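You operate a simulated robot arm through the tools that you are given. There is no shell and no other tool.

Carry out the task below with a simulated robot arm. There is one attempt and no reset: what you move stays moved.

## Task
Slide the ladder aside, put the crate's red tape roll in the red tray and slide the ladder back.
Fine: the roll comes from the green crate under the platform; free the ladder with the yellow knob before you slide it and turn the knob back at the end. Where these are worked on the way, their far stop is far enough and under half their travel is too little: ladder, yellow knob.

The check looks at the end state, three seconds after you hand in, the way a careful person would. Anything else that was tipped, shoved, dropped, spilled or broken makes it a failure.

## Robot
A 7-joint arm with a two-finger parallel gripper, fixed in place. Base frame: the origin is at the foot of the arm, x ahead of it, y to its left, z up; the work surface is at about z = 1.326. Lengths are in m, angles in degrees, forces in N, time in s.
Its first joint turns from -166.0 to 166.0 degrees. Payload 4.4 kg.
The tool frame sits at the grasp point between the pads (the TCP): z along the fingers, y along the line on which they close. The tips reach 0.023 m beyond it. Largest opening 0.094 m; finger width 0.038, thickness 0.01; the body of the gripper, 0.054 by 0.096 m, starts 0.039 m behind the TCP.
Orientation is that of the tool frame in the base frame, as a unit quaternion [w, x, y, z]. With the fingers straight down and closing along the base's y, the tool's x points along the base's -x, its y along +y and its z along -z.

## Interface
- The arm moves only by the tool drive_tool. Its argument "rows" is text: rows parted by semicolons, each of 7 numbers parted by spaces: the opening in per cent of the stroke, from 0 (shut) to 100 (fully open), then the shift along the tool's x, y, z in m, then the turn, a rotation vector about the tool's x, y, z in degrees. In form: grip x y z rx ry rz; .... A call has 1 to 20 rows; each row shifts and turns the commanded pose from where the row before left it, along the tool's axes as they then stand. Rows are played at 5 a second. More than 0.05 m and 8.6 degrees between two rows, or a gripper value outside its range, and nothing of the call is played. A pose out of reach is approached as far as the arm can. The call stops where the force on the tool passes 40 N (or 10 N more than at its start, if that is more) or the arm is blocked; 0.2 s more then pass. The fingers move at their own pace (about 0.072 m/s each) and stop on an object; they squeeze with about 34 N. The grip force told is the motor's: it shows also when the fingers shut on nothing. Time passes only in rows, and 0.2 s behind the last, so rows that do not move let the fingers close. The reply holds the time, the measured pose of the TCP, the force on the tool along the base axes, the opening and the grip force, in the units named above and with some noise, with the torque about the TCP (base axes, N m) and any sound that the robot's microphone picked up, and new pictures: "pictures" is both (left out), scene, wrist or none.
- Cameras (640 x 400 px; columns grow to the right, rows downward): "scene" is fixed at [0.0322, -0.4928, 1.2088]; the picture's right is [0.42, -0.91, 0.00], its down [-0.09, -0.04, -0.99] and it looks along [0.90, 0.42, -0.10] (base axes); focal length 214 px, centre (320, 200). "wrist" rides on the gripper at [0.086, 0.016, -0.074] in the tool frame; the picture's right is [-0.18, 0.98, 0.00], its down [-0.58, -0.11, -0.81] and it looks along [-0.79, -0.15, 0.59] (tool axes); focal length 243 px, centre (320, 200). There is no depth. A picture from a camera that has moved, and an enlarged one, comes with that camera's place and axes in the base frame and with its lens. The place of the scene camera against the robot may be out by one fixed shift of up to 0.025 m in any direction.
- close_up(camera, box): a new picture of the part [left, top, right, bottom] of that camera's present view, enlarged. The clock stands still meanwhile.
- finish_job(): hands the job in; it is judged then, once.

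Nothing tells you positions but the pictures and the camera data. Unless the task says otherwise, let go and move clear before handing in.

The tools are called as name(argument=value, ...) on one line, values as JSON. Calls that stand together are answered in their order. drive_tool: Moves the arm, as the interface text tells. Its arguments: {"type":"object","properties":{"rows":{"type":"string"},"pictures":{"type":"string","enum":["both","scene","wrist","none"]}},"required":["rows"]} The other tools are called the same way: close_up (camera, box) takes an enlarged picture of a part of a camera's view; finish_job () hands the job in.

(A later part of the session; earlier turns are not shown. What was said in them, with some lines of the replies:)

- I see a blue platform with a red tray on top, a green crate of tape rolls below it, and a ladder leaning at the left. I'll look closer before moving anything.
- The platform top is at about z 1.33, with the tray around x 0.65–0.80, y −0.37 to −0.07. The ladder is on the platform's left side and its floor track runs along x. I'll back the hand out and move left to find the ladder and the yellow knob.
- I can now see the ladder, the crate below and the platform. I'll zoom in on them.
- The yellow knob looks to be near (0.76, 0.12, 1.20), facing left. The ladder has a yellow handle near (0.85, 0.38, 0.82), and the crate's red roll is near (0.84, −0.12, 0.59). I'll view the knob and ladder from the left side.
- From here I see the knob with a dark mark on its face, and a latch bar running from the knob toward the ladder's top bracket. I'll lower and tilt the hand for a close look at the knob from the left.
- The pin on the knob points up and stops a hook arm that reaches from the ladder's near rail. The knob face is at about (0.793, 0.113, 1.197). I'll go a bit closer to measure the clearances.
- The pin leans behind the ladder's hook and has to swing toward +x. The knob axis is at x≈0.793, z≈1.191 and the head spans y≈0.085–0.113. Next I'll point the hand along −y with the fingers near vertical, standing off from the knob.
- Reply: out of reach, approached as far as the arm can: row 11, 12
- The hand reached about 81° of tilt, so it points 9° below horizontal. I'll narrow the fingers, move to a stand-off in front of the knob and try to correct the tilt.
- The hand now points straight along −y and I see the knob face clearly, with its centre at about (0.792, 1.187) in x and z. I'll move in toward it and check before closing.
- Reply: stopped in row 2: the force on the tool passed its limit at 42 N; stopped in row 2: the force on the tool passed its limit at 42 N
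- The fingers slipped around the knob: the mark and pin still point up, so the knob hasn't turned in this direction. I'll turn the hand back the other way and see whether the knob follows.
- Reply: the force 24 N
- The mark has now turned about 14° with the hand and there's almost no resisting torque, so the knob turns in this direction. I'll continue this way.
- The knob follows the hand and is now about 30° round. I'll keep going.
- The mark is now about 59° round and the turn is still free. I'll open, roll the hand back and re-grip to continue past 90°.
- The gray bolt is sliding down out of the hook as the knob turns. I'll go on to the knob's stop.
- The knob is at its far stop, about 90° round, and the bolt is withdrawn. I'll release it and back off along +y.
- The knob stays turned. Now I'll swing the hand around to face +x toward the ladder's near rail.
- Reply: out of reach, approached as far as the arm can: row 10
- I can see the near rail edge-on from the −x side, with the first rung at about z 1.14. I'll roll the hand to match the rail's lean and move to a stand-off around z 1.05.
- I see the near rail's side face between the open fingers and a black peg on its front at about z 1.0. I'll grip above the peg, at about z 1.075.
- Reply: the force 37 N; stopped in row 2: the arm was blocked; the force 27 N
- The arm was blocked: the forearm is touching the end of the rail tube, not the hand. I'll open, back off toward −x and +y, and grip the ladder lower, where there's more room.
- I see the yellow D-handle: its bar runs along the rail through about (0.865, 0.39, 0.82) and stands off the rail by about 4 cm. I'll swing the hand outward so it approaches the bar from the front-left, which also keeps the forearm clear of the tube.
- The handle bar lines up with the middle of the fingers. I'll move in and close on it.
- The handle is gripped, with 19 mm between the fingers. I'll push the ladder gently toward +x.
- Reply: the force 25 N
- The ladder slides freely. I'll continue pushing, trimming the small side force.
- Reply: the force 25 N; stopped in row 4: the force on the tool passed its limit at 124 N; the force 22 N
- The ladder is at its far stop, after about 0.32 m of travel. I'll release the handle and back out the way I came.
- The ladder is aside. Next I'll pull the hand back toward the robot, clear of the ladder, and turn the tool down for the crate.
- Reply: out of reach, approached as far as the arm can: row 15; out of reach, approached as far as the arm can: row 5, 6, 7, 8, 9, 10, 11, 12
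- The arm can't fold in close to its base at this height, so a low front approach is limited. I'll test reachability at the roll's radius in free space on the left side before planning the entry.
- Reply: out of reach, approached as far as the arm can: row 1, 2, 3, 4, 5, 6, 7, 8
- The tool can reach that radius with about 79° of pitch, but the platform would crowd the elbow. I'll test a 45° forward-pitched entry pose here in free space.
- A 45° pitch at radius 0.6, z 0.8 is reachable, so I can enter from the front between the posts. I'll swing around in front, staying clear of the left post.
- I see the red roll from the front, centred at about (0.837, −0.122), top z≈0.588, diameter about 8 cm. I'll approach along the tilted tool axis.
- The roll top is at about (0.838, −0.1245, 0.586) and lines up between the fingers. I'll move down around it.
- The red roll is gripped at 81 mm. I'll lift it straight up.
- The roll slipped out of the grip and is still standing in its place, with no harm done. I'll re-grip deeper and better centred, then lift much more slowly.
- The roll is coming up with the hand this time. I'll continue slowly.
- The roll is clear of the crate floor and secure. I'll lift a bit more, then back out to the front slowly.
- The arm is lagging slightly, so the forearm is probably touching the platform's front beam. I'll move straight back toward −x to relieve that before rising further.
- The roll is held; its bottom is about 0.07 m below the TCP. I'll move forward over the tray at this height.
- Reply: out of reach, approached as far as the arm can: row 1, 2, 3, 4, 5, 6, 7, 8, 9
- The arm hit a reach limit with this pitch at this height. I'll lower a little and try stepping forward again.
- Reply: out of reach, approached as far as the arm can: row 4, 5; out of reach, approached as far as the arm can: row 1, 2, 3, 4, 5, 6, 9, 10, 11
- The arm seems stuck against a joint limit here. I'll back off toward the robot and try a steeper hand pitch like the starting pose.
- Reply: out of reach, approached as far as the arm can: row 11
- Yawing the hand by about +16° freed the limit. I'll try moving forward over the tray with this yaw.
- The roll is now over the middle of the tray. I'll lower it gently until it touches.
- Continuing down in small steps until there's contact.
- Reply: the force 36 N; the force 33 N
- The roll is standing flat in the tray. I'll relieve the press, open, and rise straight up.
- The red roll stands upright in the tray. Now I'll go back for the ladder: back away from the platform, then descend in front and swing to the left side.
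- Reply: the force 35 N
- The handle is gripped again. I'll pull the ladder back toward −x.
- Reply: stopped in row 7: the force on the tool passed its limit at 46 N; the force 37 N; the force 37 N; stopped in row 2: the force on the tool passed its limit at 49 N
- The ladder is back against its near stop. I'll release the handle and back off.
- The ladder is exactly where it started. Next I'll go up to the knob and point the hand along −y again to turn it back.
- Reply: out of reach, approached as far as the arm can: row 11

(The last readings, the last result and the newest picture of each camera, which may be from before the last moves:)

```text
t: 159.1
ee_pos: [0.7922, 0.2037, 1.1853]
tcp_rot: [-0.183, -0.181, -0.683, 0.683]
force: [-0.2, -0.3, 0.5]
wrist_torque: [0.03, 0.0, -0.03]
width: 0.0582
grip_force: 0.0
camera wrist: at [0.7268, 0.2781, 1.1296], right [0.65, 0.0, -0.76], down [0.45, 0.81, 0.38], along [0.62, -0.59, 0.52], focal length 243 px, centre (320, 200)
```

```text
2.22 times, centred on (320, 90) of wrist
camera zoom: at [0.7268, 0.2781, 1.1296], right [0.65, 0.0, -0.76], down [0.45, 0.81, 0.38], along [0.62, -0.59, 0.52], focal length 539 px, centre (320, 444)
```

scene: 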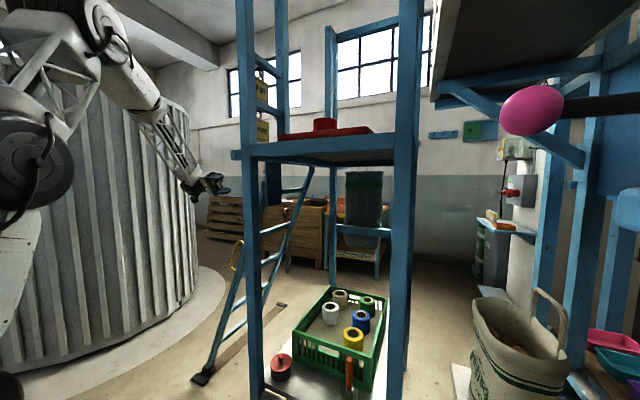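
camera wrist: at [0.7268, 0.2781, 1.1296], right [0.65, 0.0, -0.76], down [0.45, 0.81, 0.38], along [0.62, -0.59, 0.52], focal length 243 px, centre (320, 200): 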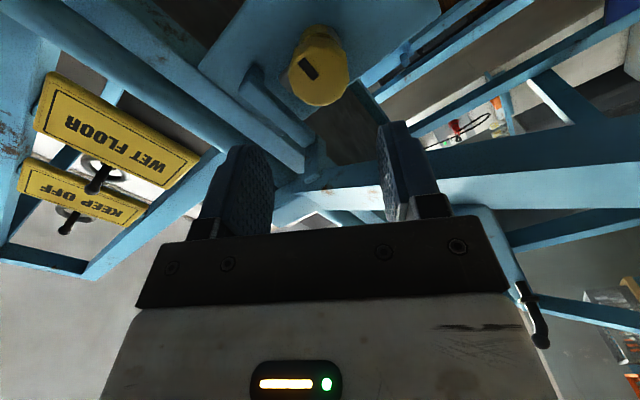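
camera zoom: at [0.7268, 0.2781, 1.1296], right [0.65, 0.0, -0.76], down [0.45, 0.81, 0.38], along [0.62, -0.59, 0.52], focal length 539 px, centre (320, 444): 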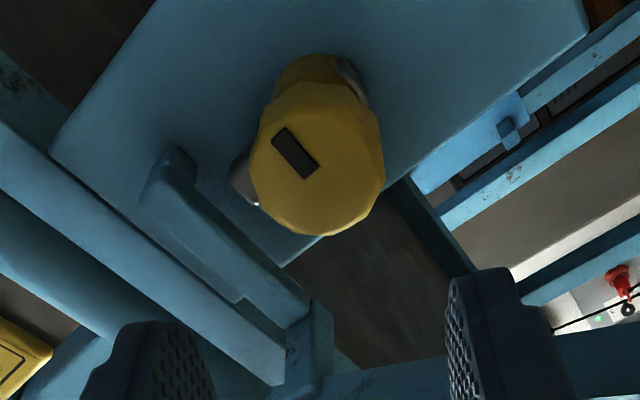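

drive_tool(rows="62 0 0 0.03 0 0 0; 62 0 0 0.03 0 0 0; 62 0 0 0.015 0 0 0; 62 0 0 0.0125 0 0 0; 62 0 0 0 0 0 0; 0 0 0 0 0 0 0; 0 0 0 0 0 0 0; 0 0 0 0 0 0 0", pictures="none")

```text
t: 160.9
ee_pos: [0.7926, 0.1156, 1.1836]
tcp_rot: [-0.182, -0.18, -0.683, 0.684]
force: [13.7, -5.1, -13.3]
wrist_torque: [-0.39, 0.04, 1.18]
width: 0.0416
grip_force: 45.0
```

drive_tool(rows="0 0 0 0 0 0 -4; 0 0 0 0 0 0 -4; 0 0 0 0 0 0 -4; 0 0 0 0 0 0 -4; 0 0 0 0 0 0 -4; 0 0 0 0 0 0 -4; 0 0 0 0 0 0 -4", pictures="wrist")

close_up(camera="wrist", box=[150, 50, 390, 220])

```text
t: 161.7
ee_pos: [0.7924, 0.1158, 1.1859]
tcp_rot: [-0.107, -0.105, -0.699, 0.7]
force: [5.5, -9.9, -2.6]
wrist_torque: [-0.04, -0.04, 0.01]
width: 0.0417
grip_force: 44.9
stopped in row 4: the force on the tool passed its limit at 41 N (the readings are from after the stop); the commanded pose is now the measured one
camera wrist: at [0.7146, 0.1894, 1.145], right [0.47, 0.0, -0.88], down [0.52, 0.81, 0.28], along [0.71, -0.59, 0.38], focal length 243 px, centre (320, 200)
```

wrist: 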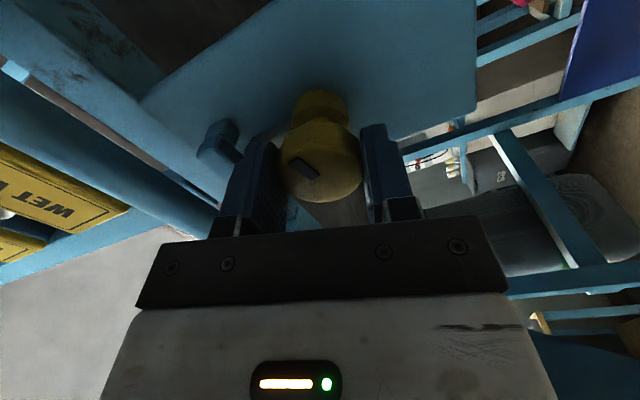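

```text
2.35 times, centred on (270, 135) of wrist
camera zoom: at [0.7146, 0.1894, 1.145], right [0.47, 0.0, -0.88], down [0.52, 0.81, 0.28], along [0.71, -0.59, 0.38], focal length 571 px, centre (438, 353)
```

zoom: 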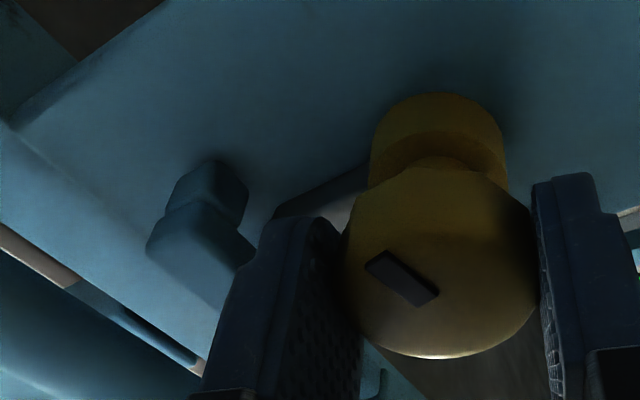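

drive_tool(rows="0 0 0 0 0 0 -3; 0 0 0 0 0 0 -3; 0 0 0 0 0 0 -3; 0 0 0 0 0 0 -3; 0 0 0 0 0 0 -3; 0 0 0 0 0 0 -3; 0 0 0 0 0 0 -3; 0 0 0 0 0 0 -3", pictures="none")

```text
t: 163.5
ee_pos: [0.7913, 0.1168, 1.1853]
tcp_rot: [-0.042, -0.042, 0.706, -0.705]
force: [20.8, -29.1, 1.4]
wrist_torque: [0.29, 0.01, 0.13]
width: 0.0417
grip_force: 44.8
```

drive_tool(rows="0 -0.0006 -0.0001 0.0008 0 0 0; 0 0 0 0 0 0 -3; 0 0 0 0 0 0 -3; 0 0 0 0 0 0 -3; 0 0 0 0 0 0 -3; 0 0 0 0 0 0 -3; 0 0 0 0 0 0 -3; 0 0 0 0 0 0 -3", pictures="wrist")

close_up(camera="wrist", box=[150, 50, 390, 220])

```text
t: 165.4
ee_pos: [0.7923, 0.1157, 1.1852]
tcp_rot: [0.169, 0.17, -0.686, 0.687]
force: [-10.9, 6.8, -0.6]
wrist_torque: [0.58, 0.0, 0.25]
width: 0.0414
grip_force: 45.2
stopped in row 8: the force on the tool passed its limit at 46 N (the readings are from after the stop); the commanded pose is now the measured one
camera wrist: at [0.7084, 0.1897, 1.212], right [-0.29, 0.0, -0.96], down [0.56, 0.81, -0.17], along [0.77, -0.59, -0.24], focal length 243 px, centre (320, 200)
```

wrist: 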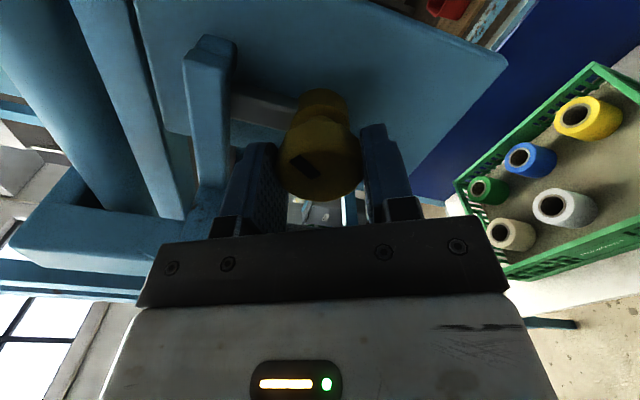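

```text
2.35 times, centred on (270, 135) of wrist
camera zoom: at [0.7084, 0.1897, 1.212], right [-0.29, 0.0, -0.96], down [0.56, 0.81, -0.17], along [0.77, -0.59, -0.24], focal length 571 px, centre (438, 353)
```

zoom: 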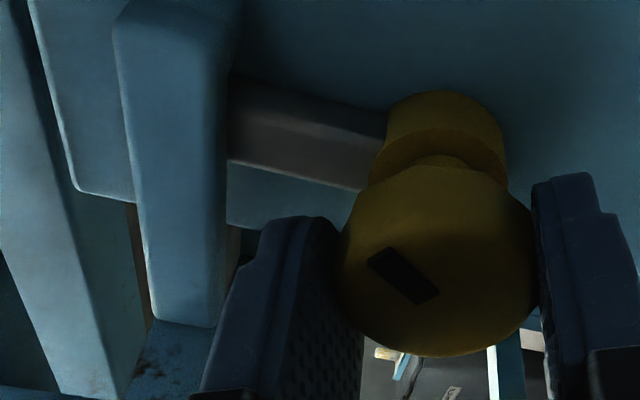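

The bolt is back behind the hook arm and the mark is about 23° short of upright. I'll re-grip and finish the turn to the stop.

drive_tool(rows="62 0 0 0 0 0 0; 62 0 0 0 0 0 0; 62 0 0 0 0 0 8; 62 0 0 0 0 0 8; 62 0 0 0 0 0 8; 62 0 0 0 0 0 8; 62 0 0 0 0 0 8; 62 0 0 0 0 0 0; 0 0 0 0 0 0 0; 0 0 0 0 0 0 0; 0 0 0 0 0 0 0", pictures="none")

```text
t: 167.8
ee_pos: [0.7926, 0.1151, 1.1849]
tcp_rot: [-0.076, -0.076, -0.702, 0.704]
force: [0.3, -1.4, -2.6]
wrist_torque: [0.05, -0.01, 0.05]
width: 0.0418
grip_force: 45.4
```

drive_tool(rows="0 0 0 0 0 0 -3; 0 0 0 0 0 0 -3; 0 0 0 0 0 0 -3; 0 0 0 0 0 0 -3; 0 0 0 0 0 0 -3; 0 0 0 0 0 0 -3; 0 0 0 0 0 0 -3", pictures="wrist")

close_up(camera="wrist", box=[150, 50, 390, 220])

```text
t: 169.4
ee_pos: [0.7928, 0.1153, 1.1839]
tcp_rot: [0.053, 0.054, -0.704, 0.706]
force: [21.7, 2.4, 3.0]
wrist_torque: [0.28, 0.03, 0.49]
width: 0.0418
grip_force: 45.0
camera wrist: at [0.7048, 0.189, 1.1833], right [0.03, 0.0, -1.0], down [0.59, 0.81, 0.02], along [0.81, -0.59, 0.03], focal length 243 px, centre (320, 200)
```

wrist: 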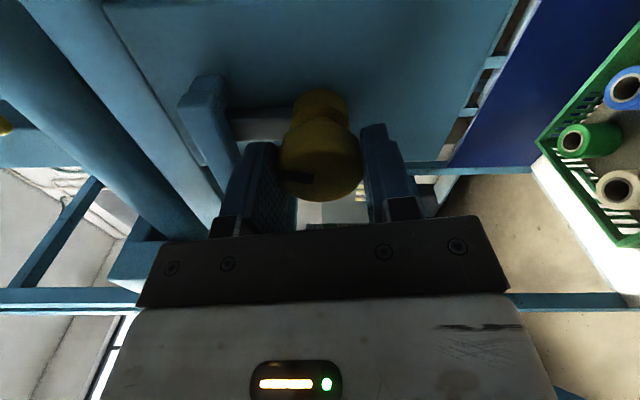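

```text
2.35 times, centred on (270, 135) of wrist
camera zoom: at [0.7048, 0.189, 1.1833], right [0.03, 0.0, -1.0], down [0.59, 0.81, 0.02], along [0.81, -0.59, 0.03], focal length 571 px, centre (438, 353)
```

zoom: 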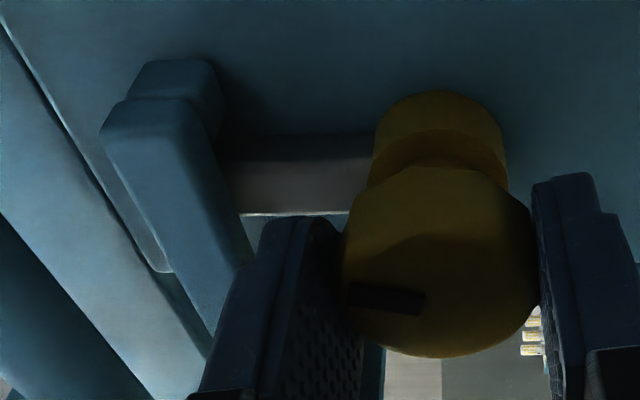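

drive_tool(rows="0 0 0 0 0 0 -3; 0 0 0 0 0 0 -3; 0 0 0 0 0 0 -3; 0 0 0 0 0 0 -3; 0 0 0 0 0 0 -3; 0 0 0 0 0 0 -3; 0 0 0 0 0 0 0", pictures="wrist")

close_up(camera="wrist", box=[150, 50, 390, 220])

```text
t: 171.0
ee_pos: [0.7941, 0.1156, 1.185]
tcp_rot: [0.163, 0.163, -0.688, 0.689]
force: [-1.2, 7.4, 28.6]
wrist_torque: [-0.24, -0.5, -0.35]
width: 0.0412
grip_force: 44.9
camera wrist: at [0.7083, 0.189, 1.2103], right [-0.28, 0.0, -0.96], down [0.57, 0.81, -0.16], along [0.78, -0.59, -0.22], focal length 243 px, centre (320, 200)
```

wrist: 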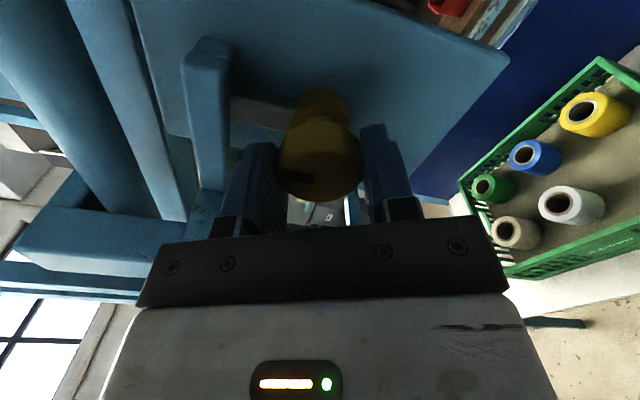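

```text
2.35 times, centred on (270, 135) of wrist
camera zoom: at [0.7083, 0.189, 1.2103], right [-0.28, 0.0, -0.96], down [0.57, 0.81, -0.16], along [0.78, -0.59, -0.22], focal length 571 px, centre (438, 353)
```

zoom: 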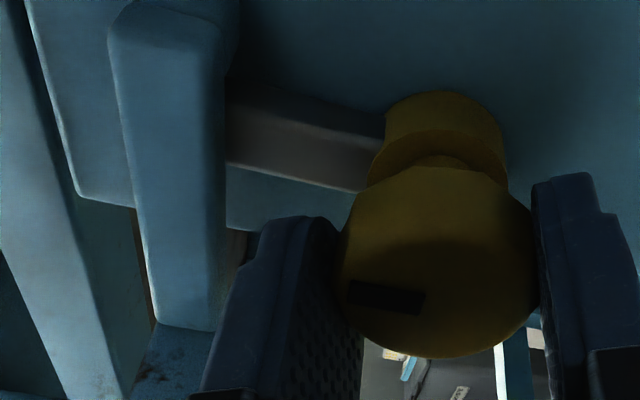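

drive_tool(rows="0 0 0 0 0 0 -2; 0 0 0 0 0 0 -2; 0 0 0 0 0 0 0", pictures="none")

```text
t: 171.8
ee_pos: [0.7916, 0.1155, 1.1852]
tcp_rot: [0.186, 0.187, -0.682, 0.683]
force: [2.7, 1.3, 32.6]
wrist_torque: [-0.09, -1.14, 0.01]
width: 0.0416
grip_force: 45.3
```

The knob is back at its original stop; it resisted with full grip torque. I'll release and back off.

drive_tool(rows="62 0 0 0 0 0 0; 62 0 0 0 0 0 0; 62 0 0 -0.02 0 0 0; 62 0 0 -0.03 0 0 0; 62 0 0 -0.04 0 0 0; 62 0 0 -0.04 0 0 0; 62 0 0 0 0 0 0", pictures="wrist")

close_up(camera="wrist", box=[180, 0, 420, 180])

```text
t: 173.4
ee_pos: [0.7929, 0.2457, 1.1843]
tcp_rot: [0.187, 0.187, -0.681, 0.683]
force: [0.2, 0.5, -0.4]
wrist_torque: [0.01, 0.0, -0.02]
width: 0.0581
grip_force: 0.1
camera wrist: at [0.7107, 0.3203, 1.2165], right [-0.34, 0.0, -0.94], down [0.55, 0.81, -0.2], along [0.76, -0.59, -0.28], focal length 243 px, centre (320, 200)
```

wrist: 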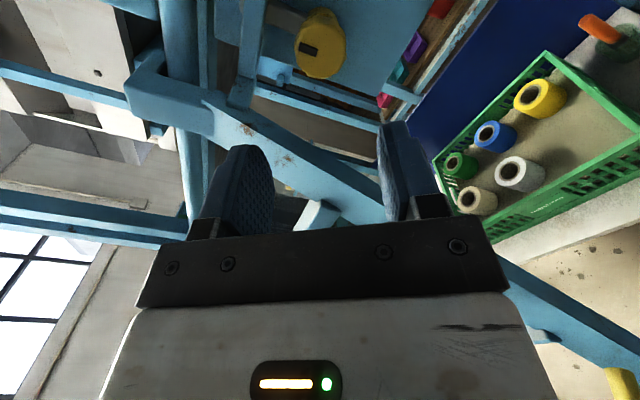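

```text
2.22 times, centred on (300, 90) of wrist
camera zoom: at [0.7107, 0.3203, 1.2165], right [-0.34, 0.0, -0.94], down [0.55, 0.81, -0.2], along [0.76, -0.59, -0.28], focal length 539 px, centre (364, 444)
```

zoom: 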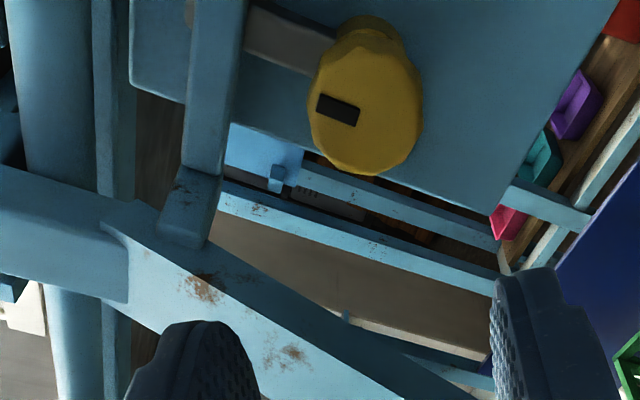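

The mark is upright again and the bolt sits behind the hook arm. I'll move the hand clear and check the whole scene.

drive_tool(rows="62 0.0348 0.0196 0 0 0 0; 62 0.0348 0.0196 0 0 0 0; 62 0.0261 0.0147 0 0 0 0; 62 0 0 0 0 0 0", pictures="both")

close_up(camera="scene", box=[180, 220, 420, 400])

close_up(camera="scene", box=[180, 0, 460, 200])

```text
t: 174.4
ee_pos: [0.6843, 0.2443, 1.1889]
tcp_rot: [0.187, 0.188, -0.681, 0.682]
force: [-0.1, -0.7, 0.2]
wrist_torque: [0.01, -0.02, 0.01]
width: 0.0583
grip_force: 0.0
camera wrist: at [0.6017, 0.3197, 1.2199], right [-0.34, 0.0, -0.94], down [0.55, 0.81, -0.2], along [0.76, -0.59, -0.28], focal length 243 px, centre (320, 200)
```

scene: 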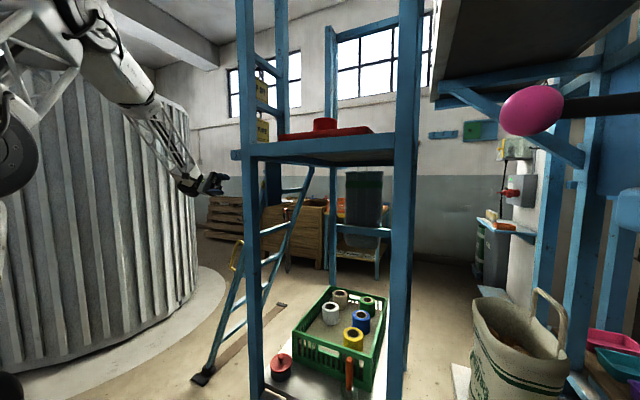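
wrist: 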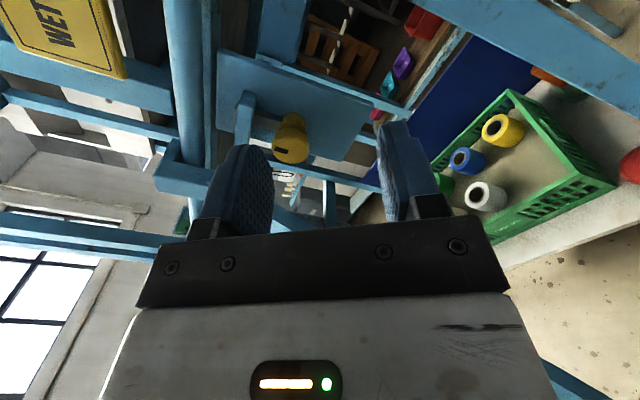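

```text
2.22 times, centred on (300, 310) of scene
camera zoom: at [0.0322, -0.4928, 1.2088], right [0.42, -0.91, 0.0], down [-0.09, -0.04, -0.99], along [0.9, 0.42, -0.1], focal length 477 px, centre (364, -44)
```

zoom: 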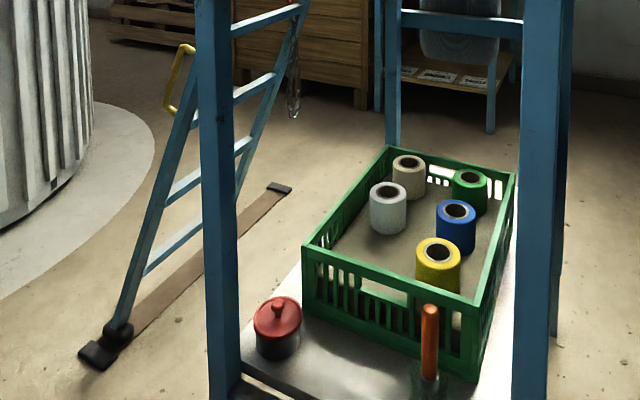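

```text
2.00 times, centred on (320, 100) of scene
camera zoom: at [0.0322, -0.4928, 1.2088], right [0.42, -0.91, 0.0], down [-0.09, -0.04, -0.99], along [0.9, 0.42, -0.1], focal length 429 px, centre (320, 400)
```

zoom: 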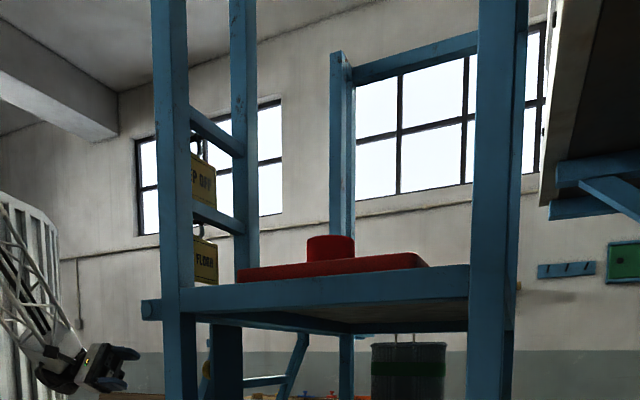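

The final state looks right. The roll stands in the red tray, the ladder and its hook are back at the original stop, and the knob's mark is upright again with the bolt engaged. Nothing else has moved and the hand is clear, so I'm handing in.

finish_job()

```text
The job is handed in.
```

The job is done and handed in. At my last check before handing in:

- **Red tape roll:** it stands upright near the middle of the red tray on the platform.
- **Ladder:** I slid it all the way to its far stop, about 0.32 m, and brought it back to its original stop.
- **Yellow knob:** I turned it a quarter turn to its far stop to free the ladder, then back to its original stop. The bolt sits behind the ladder's hook again.
- **Everything else:** the other five rolls, the crate, the canister, the orange-topped stick, the hanging signs and the tray all look unmoved.

Three things happened on the way:

- **First grip slipped:** the first time I lifted the roll, it slid out of the fingers but stayed standing in the crate. A deeper grip and a slower lift worked.
- **Forearm contact:** the robot's forearm pressed against the end of the rail tube while I lined up with the ladder. It also seems to have pressed against the platform's front beam while I lifted the roll. I backed off each time and saw no change in either part.
- **Roll pressed on the tray:** I set it down with about 34 N, then eased off before letting go.
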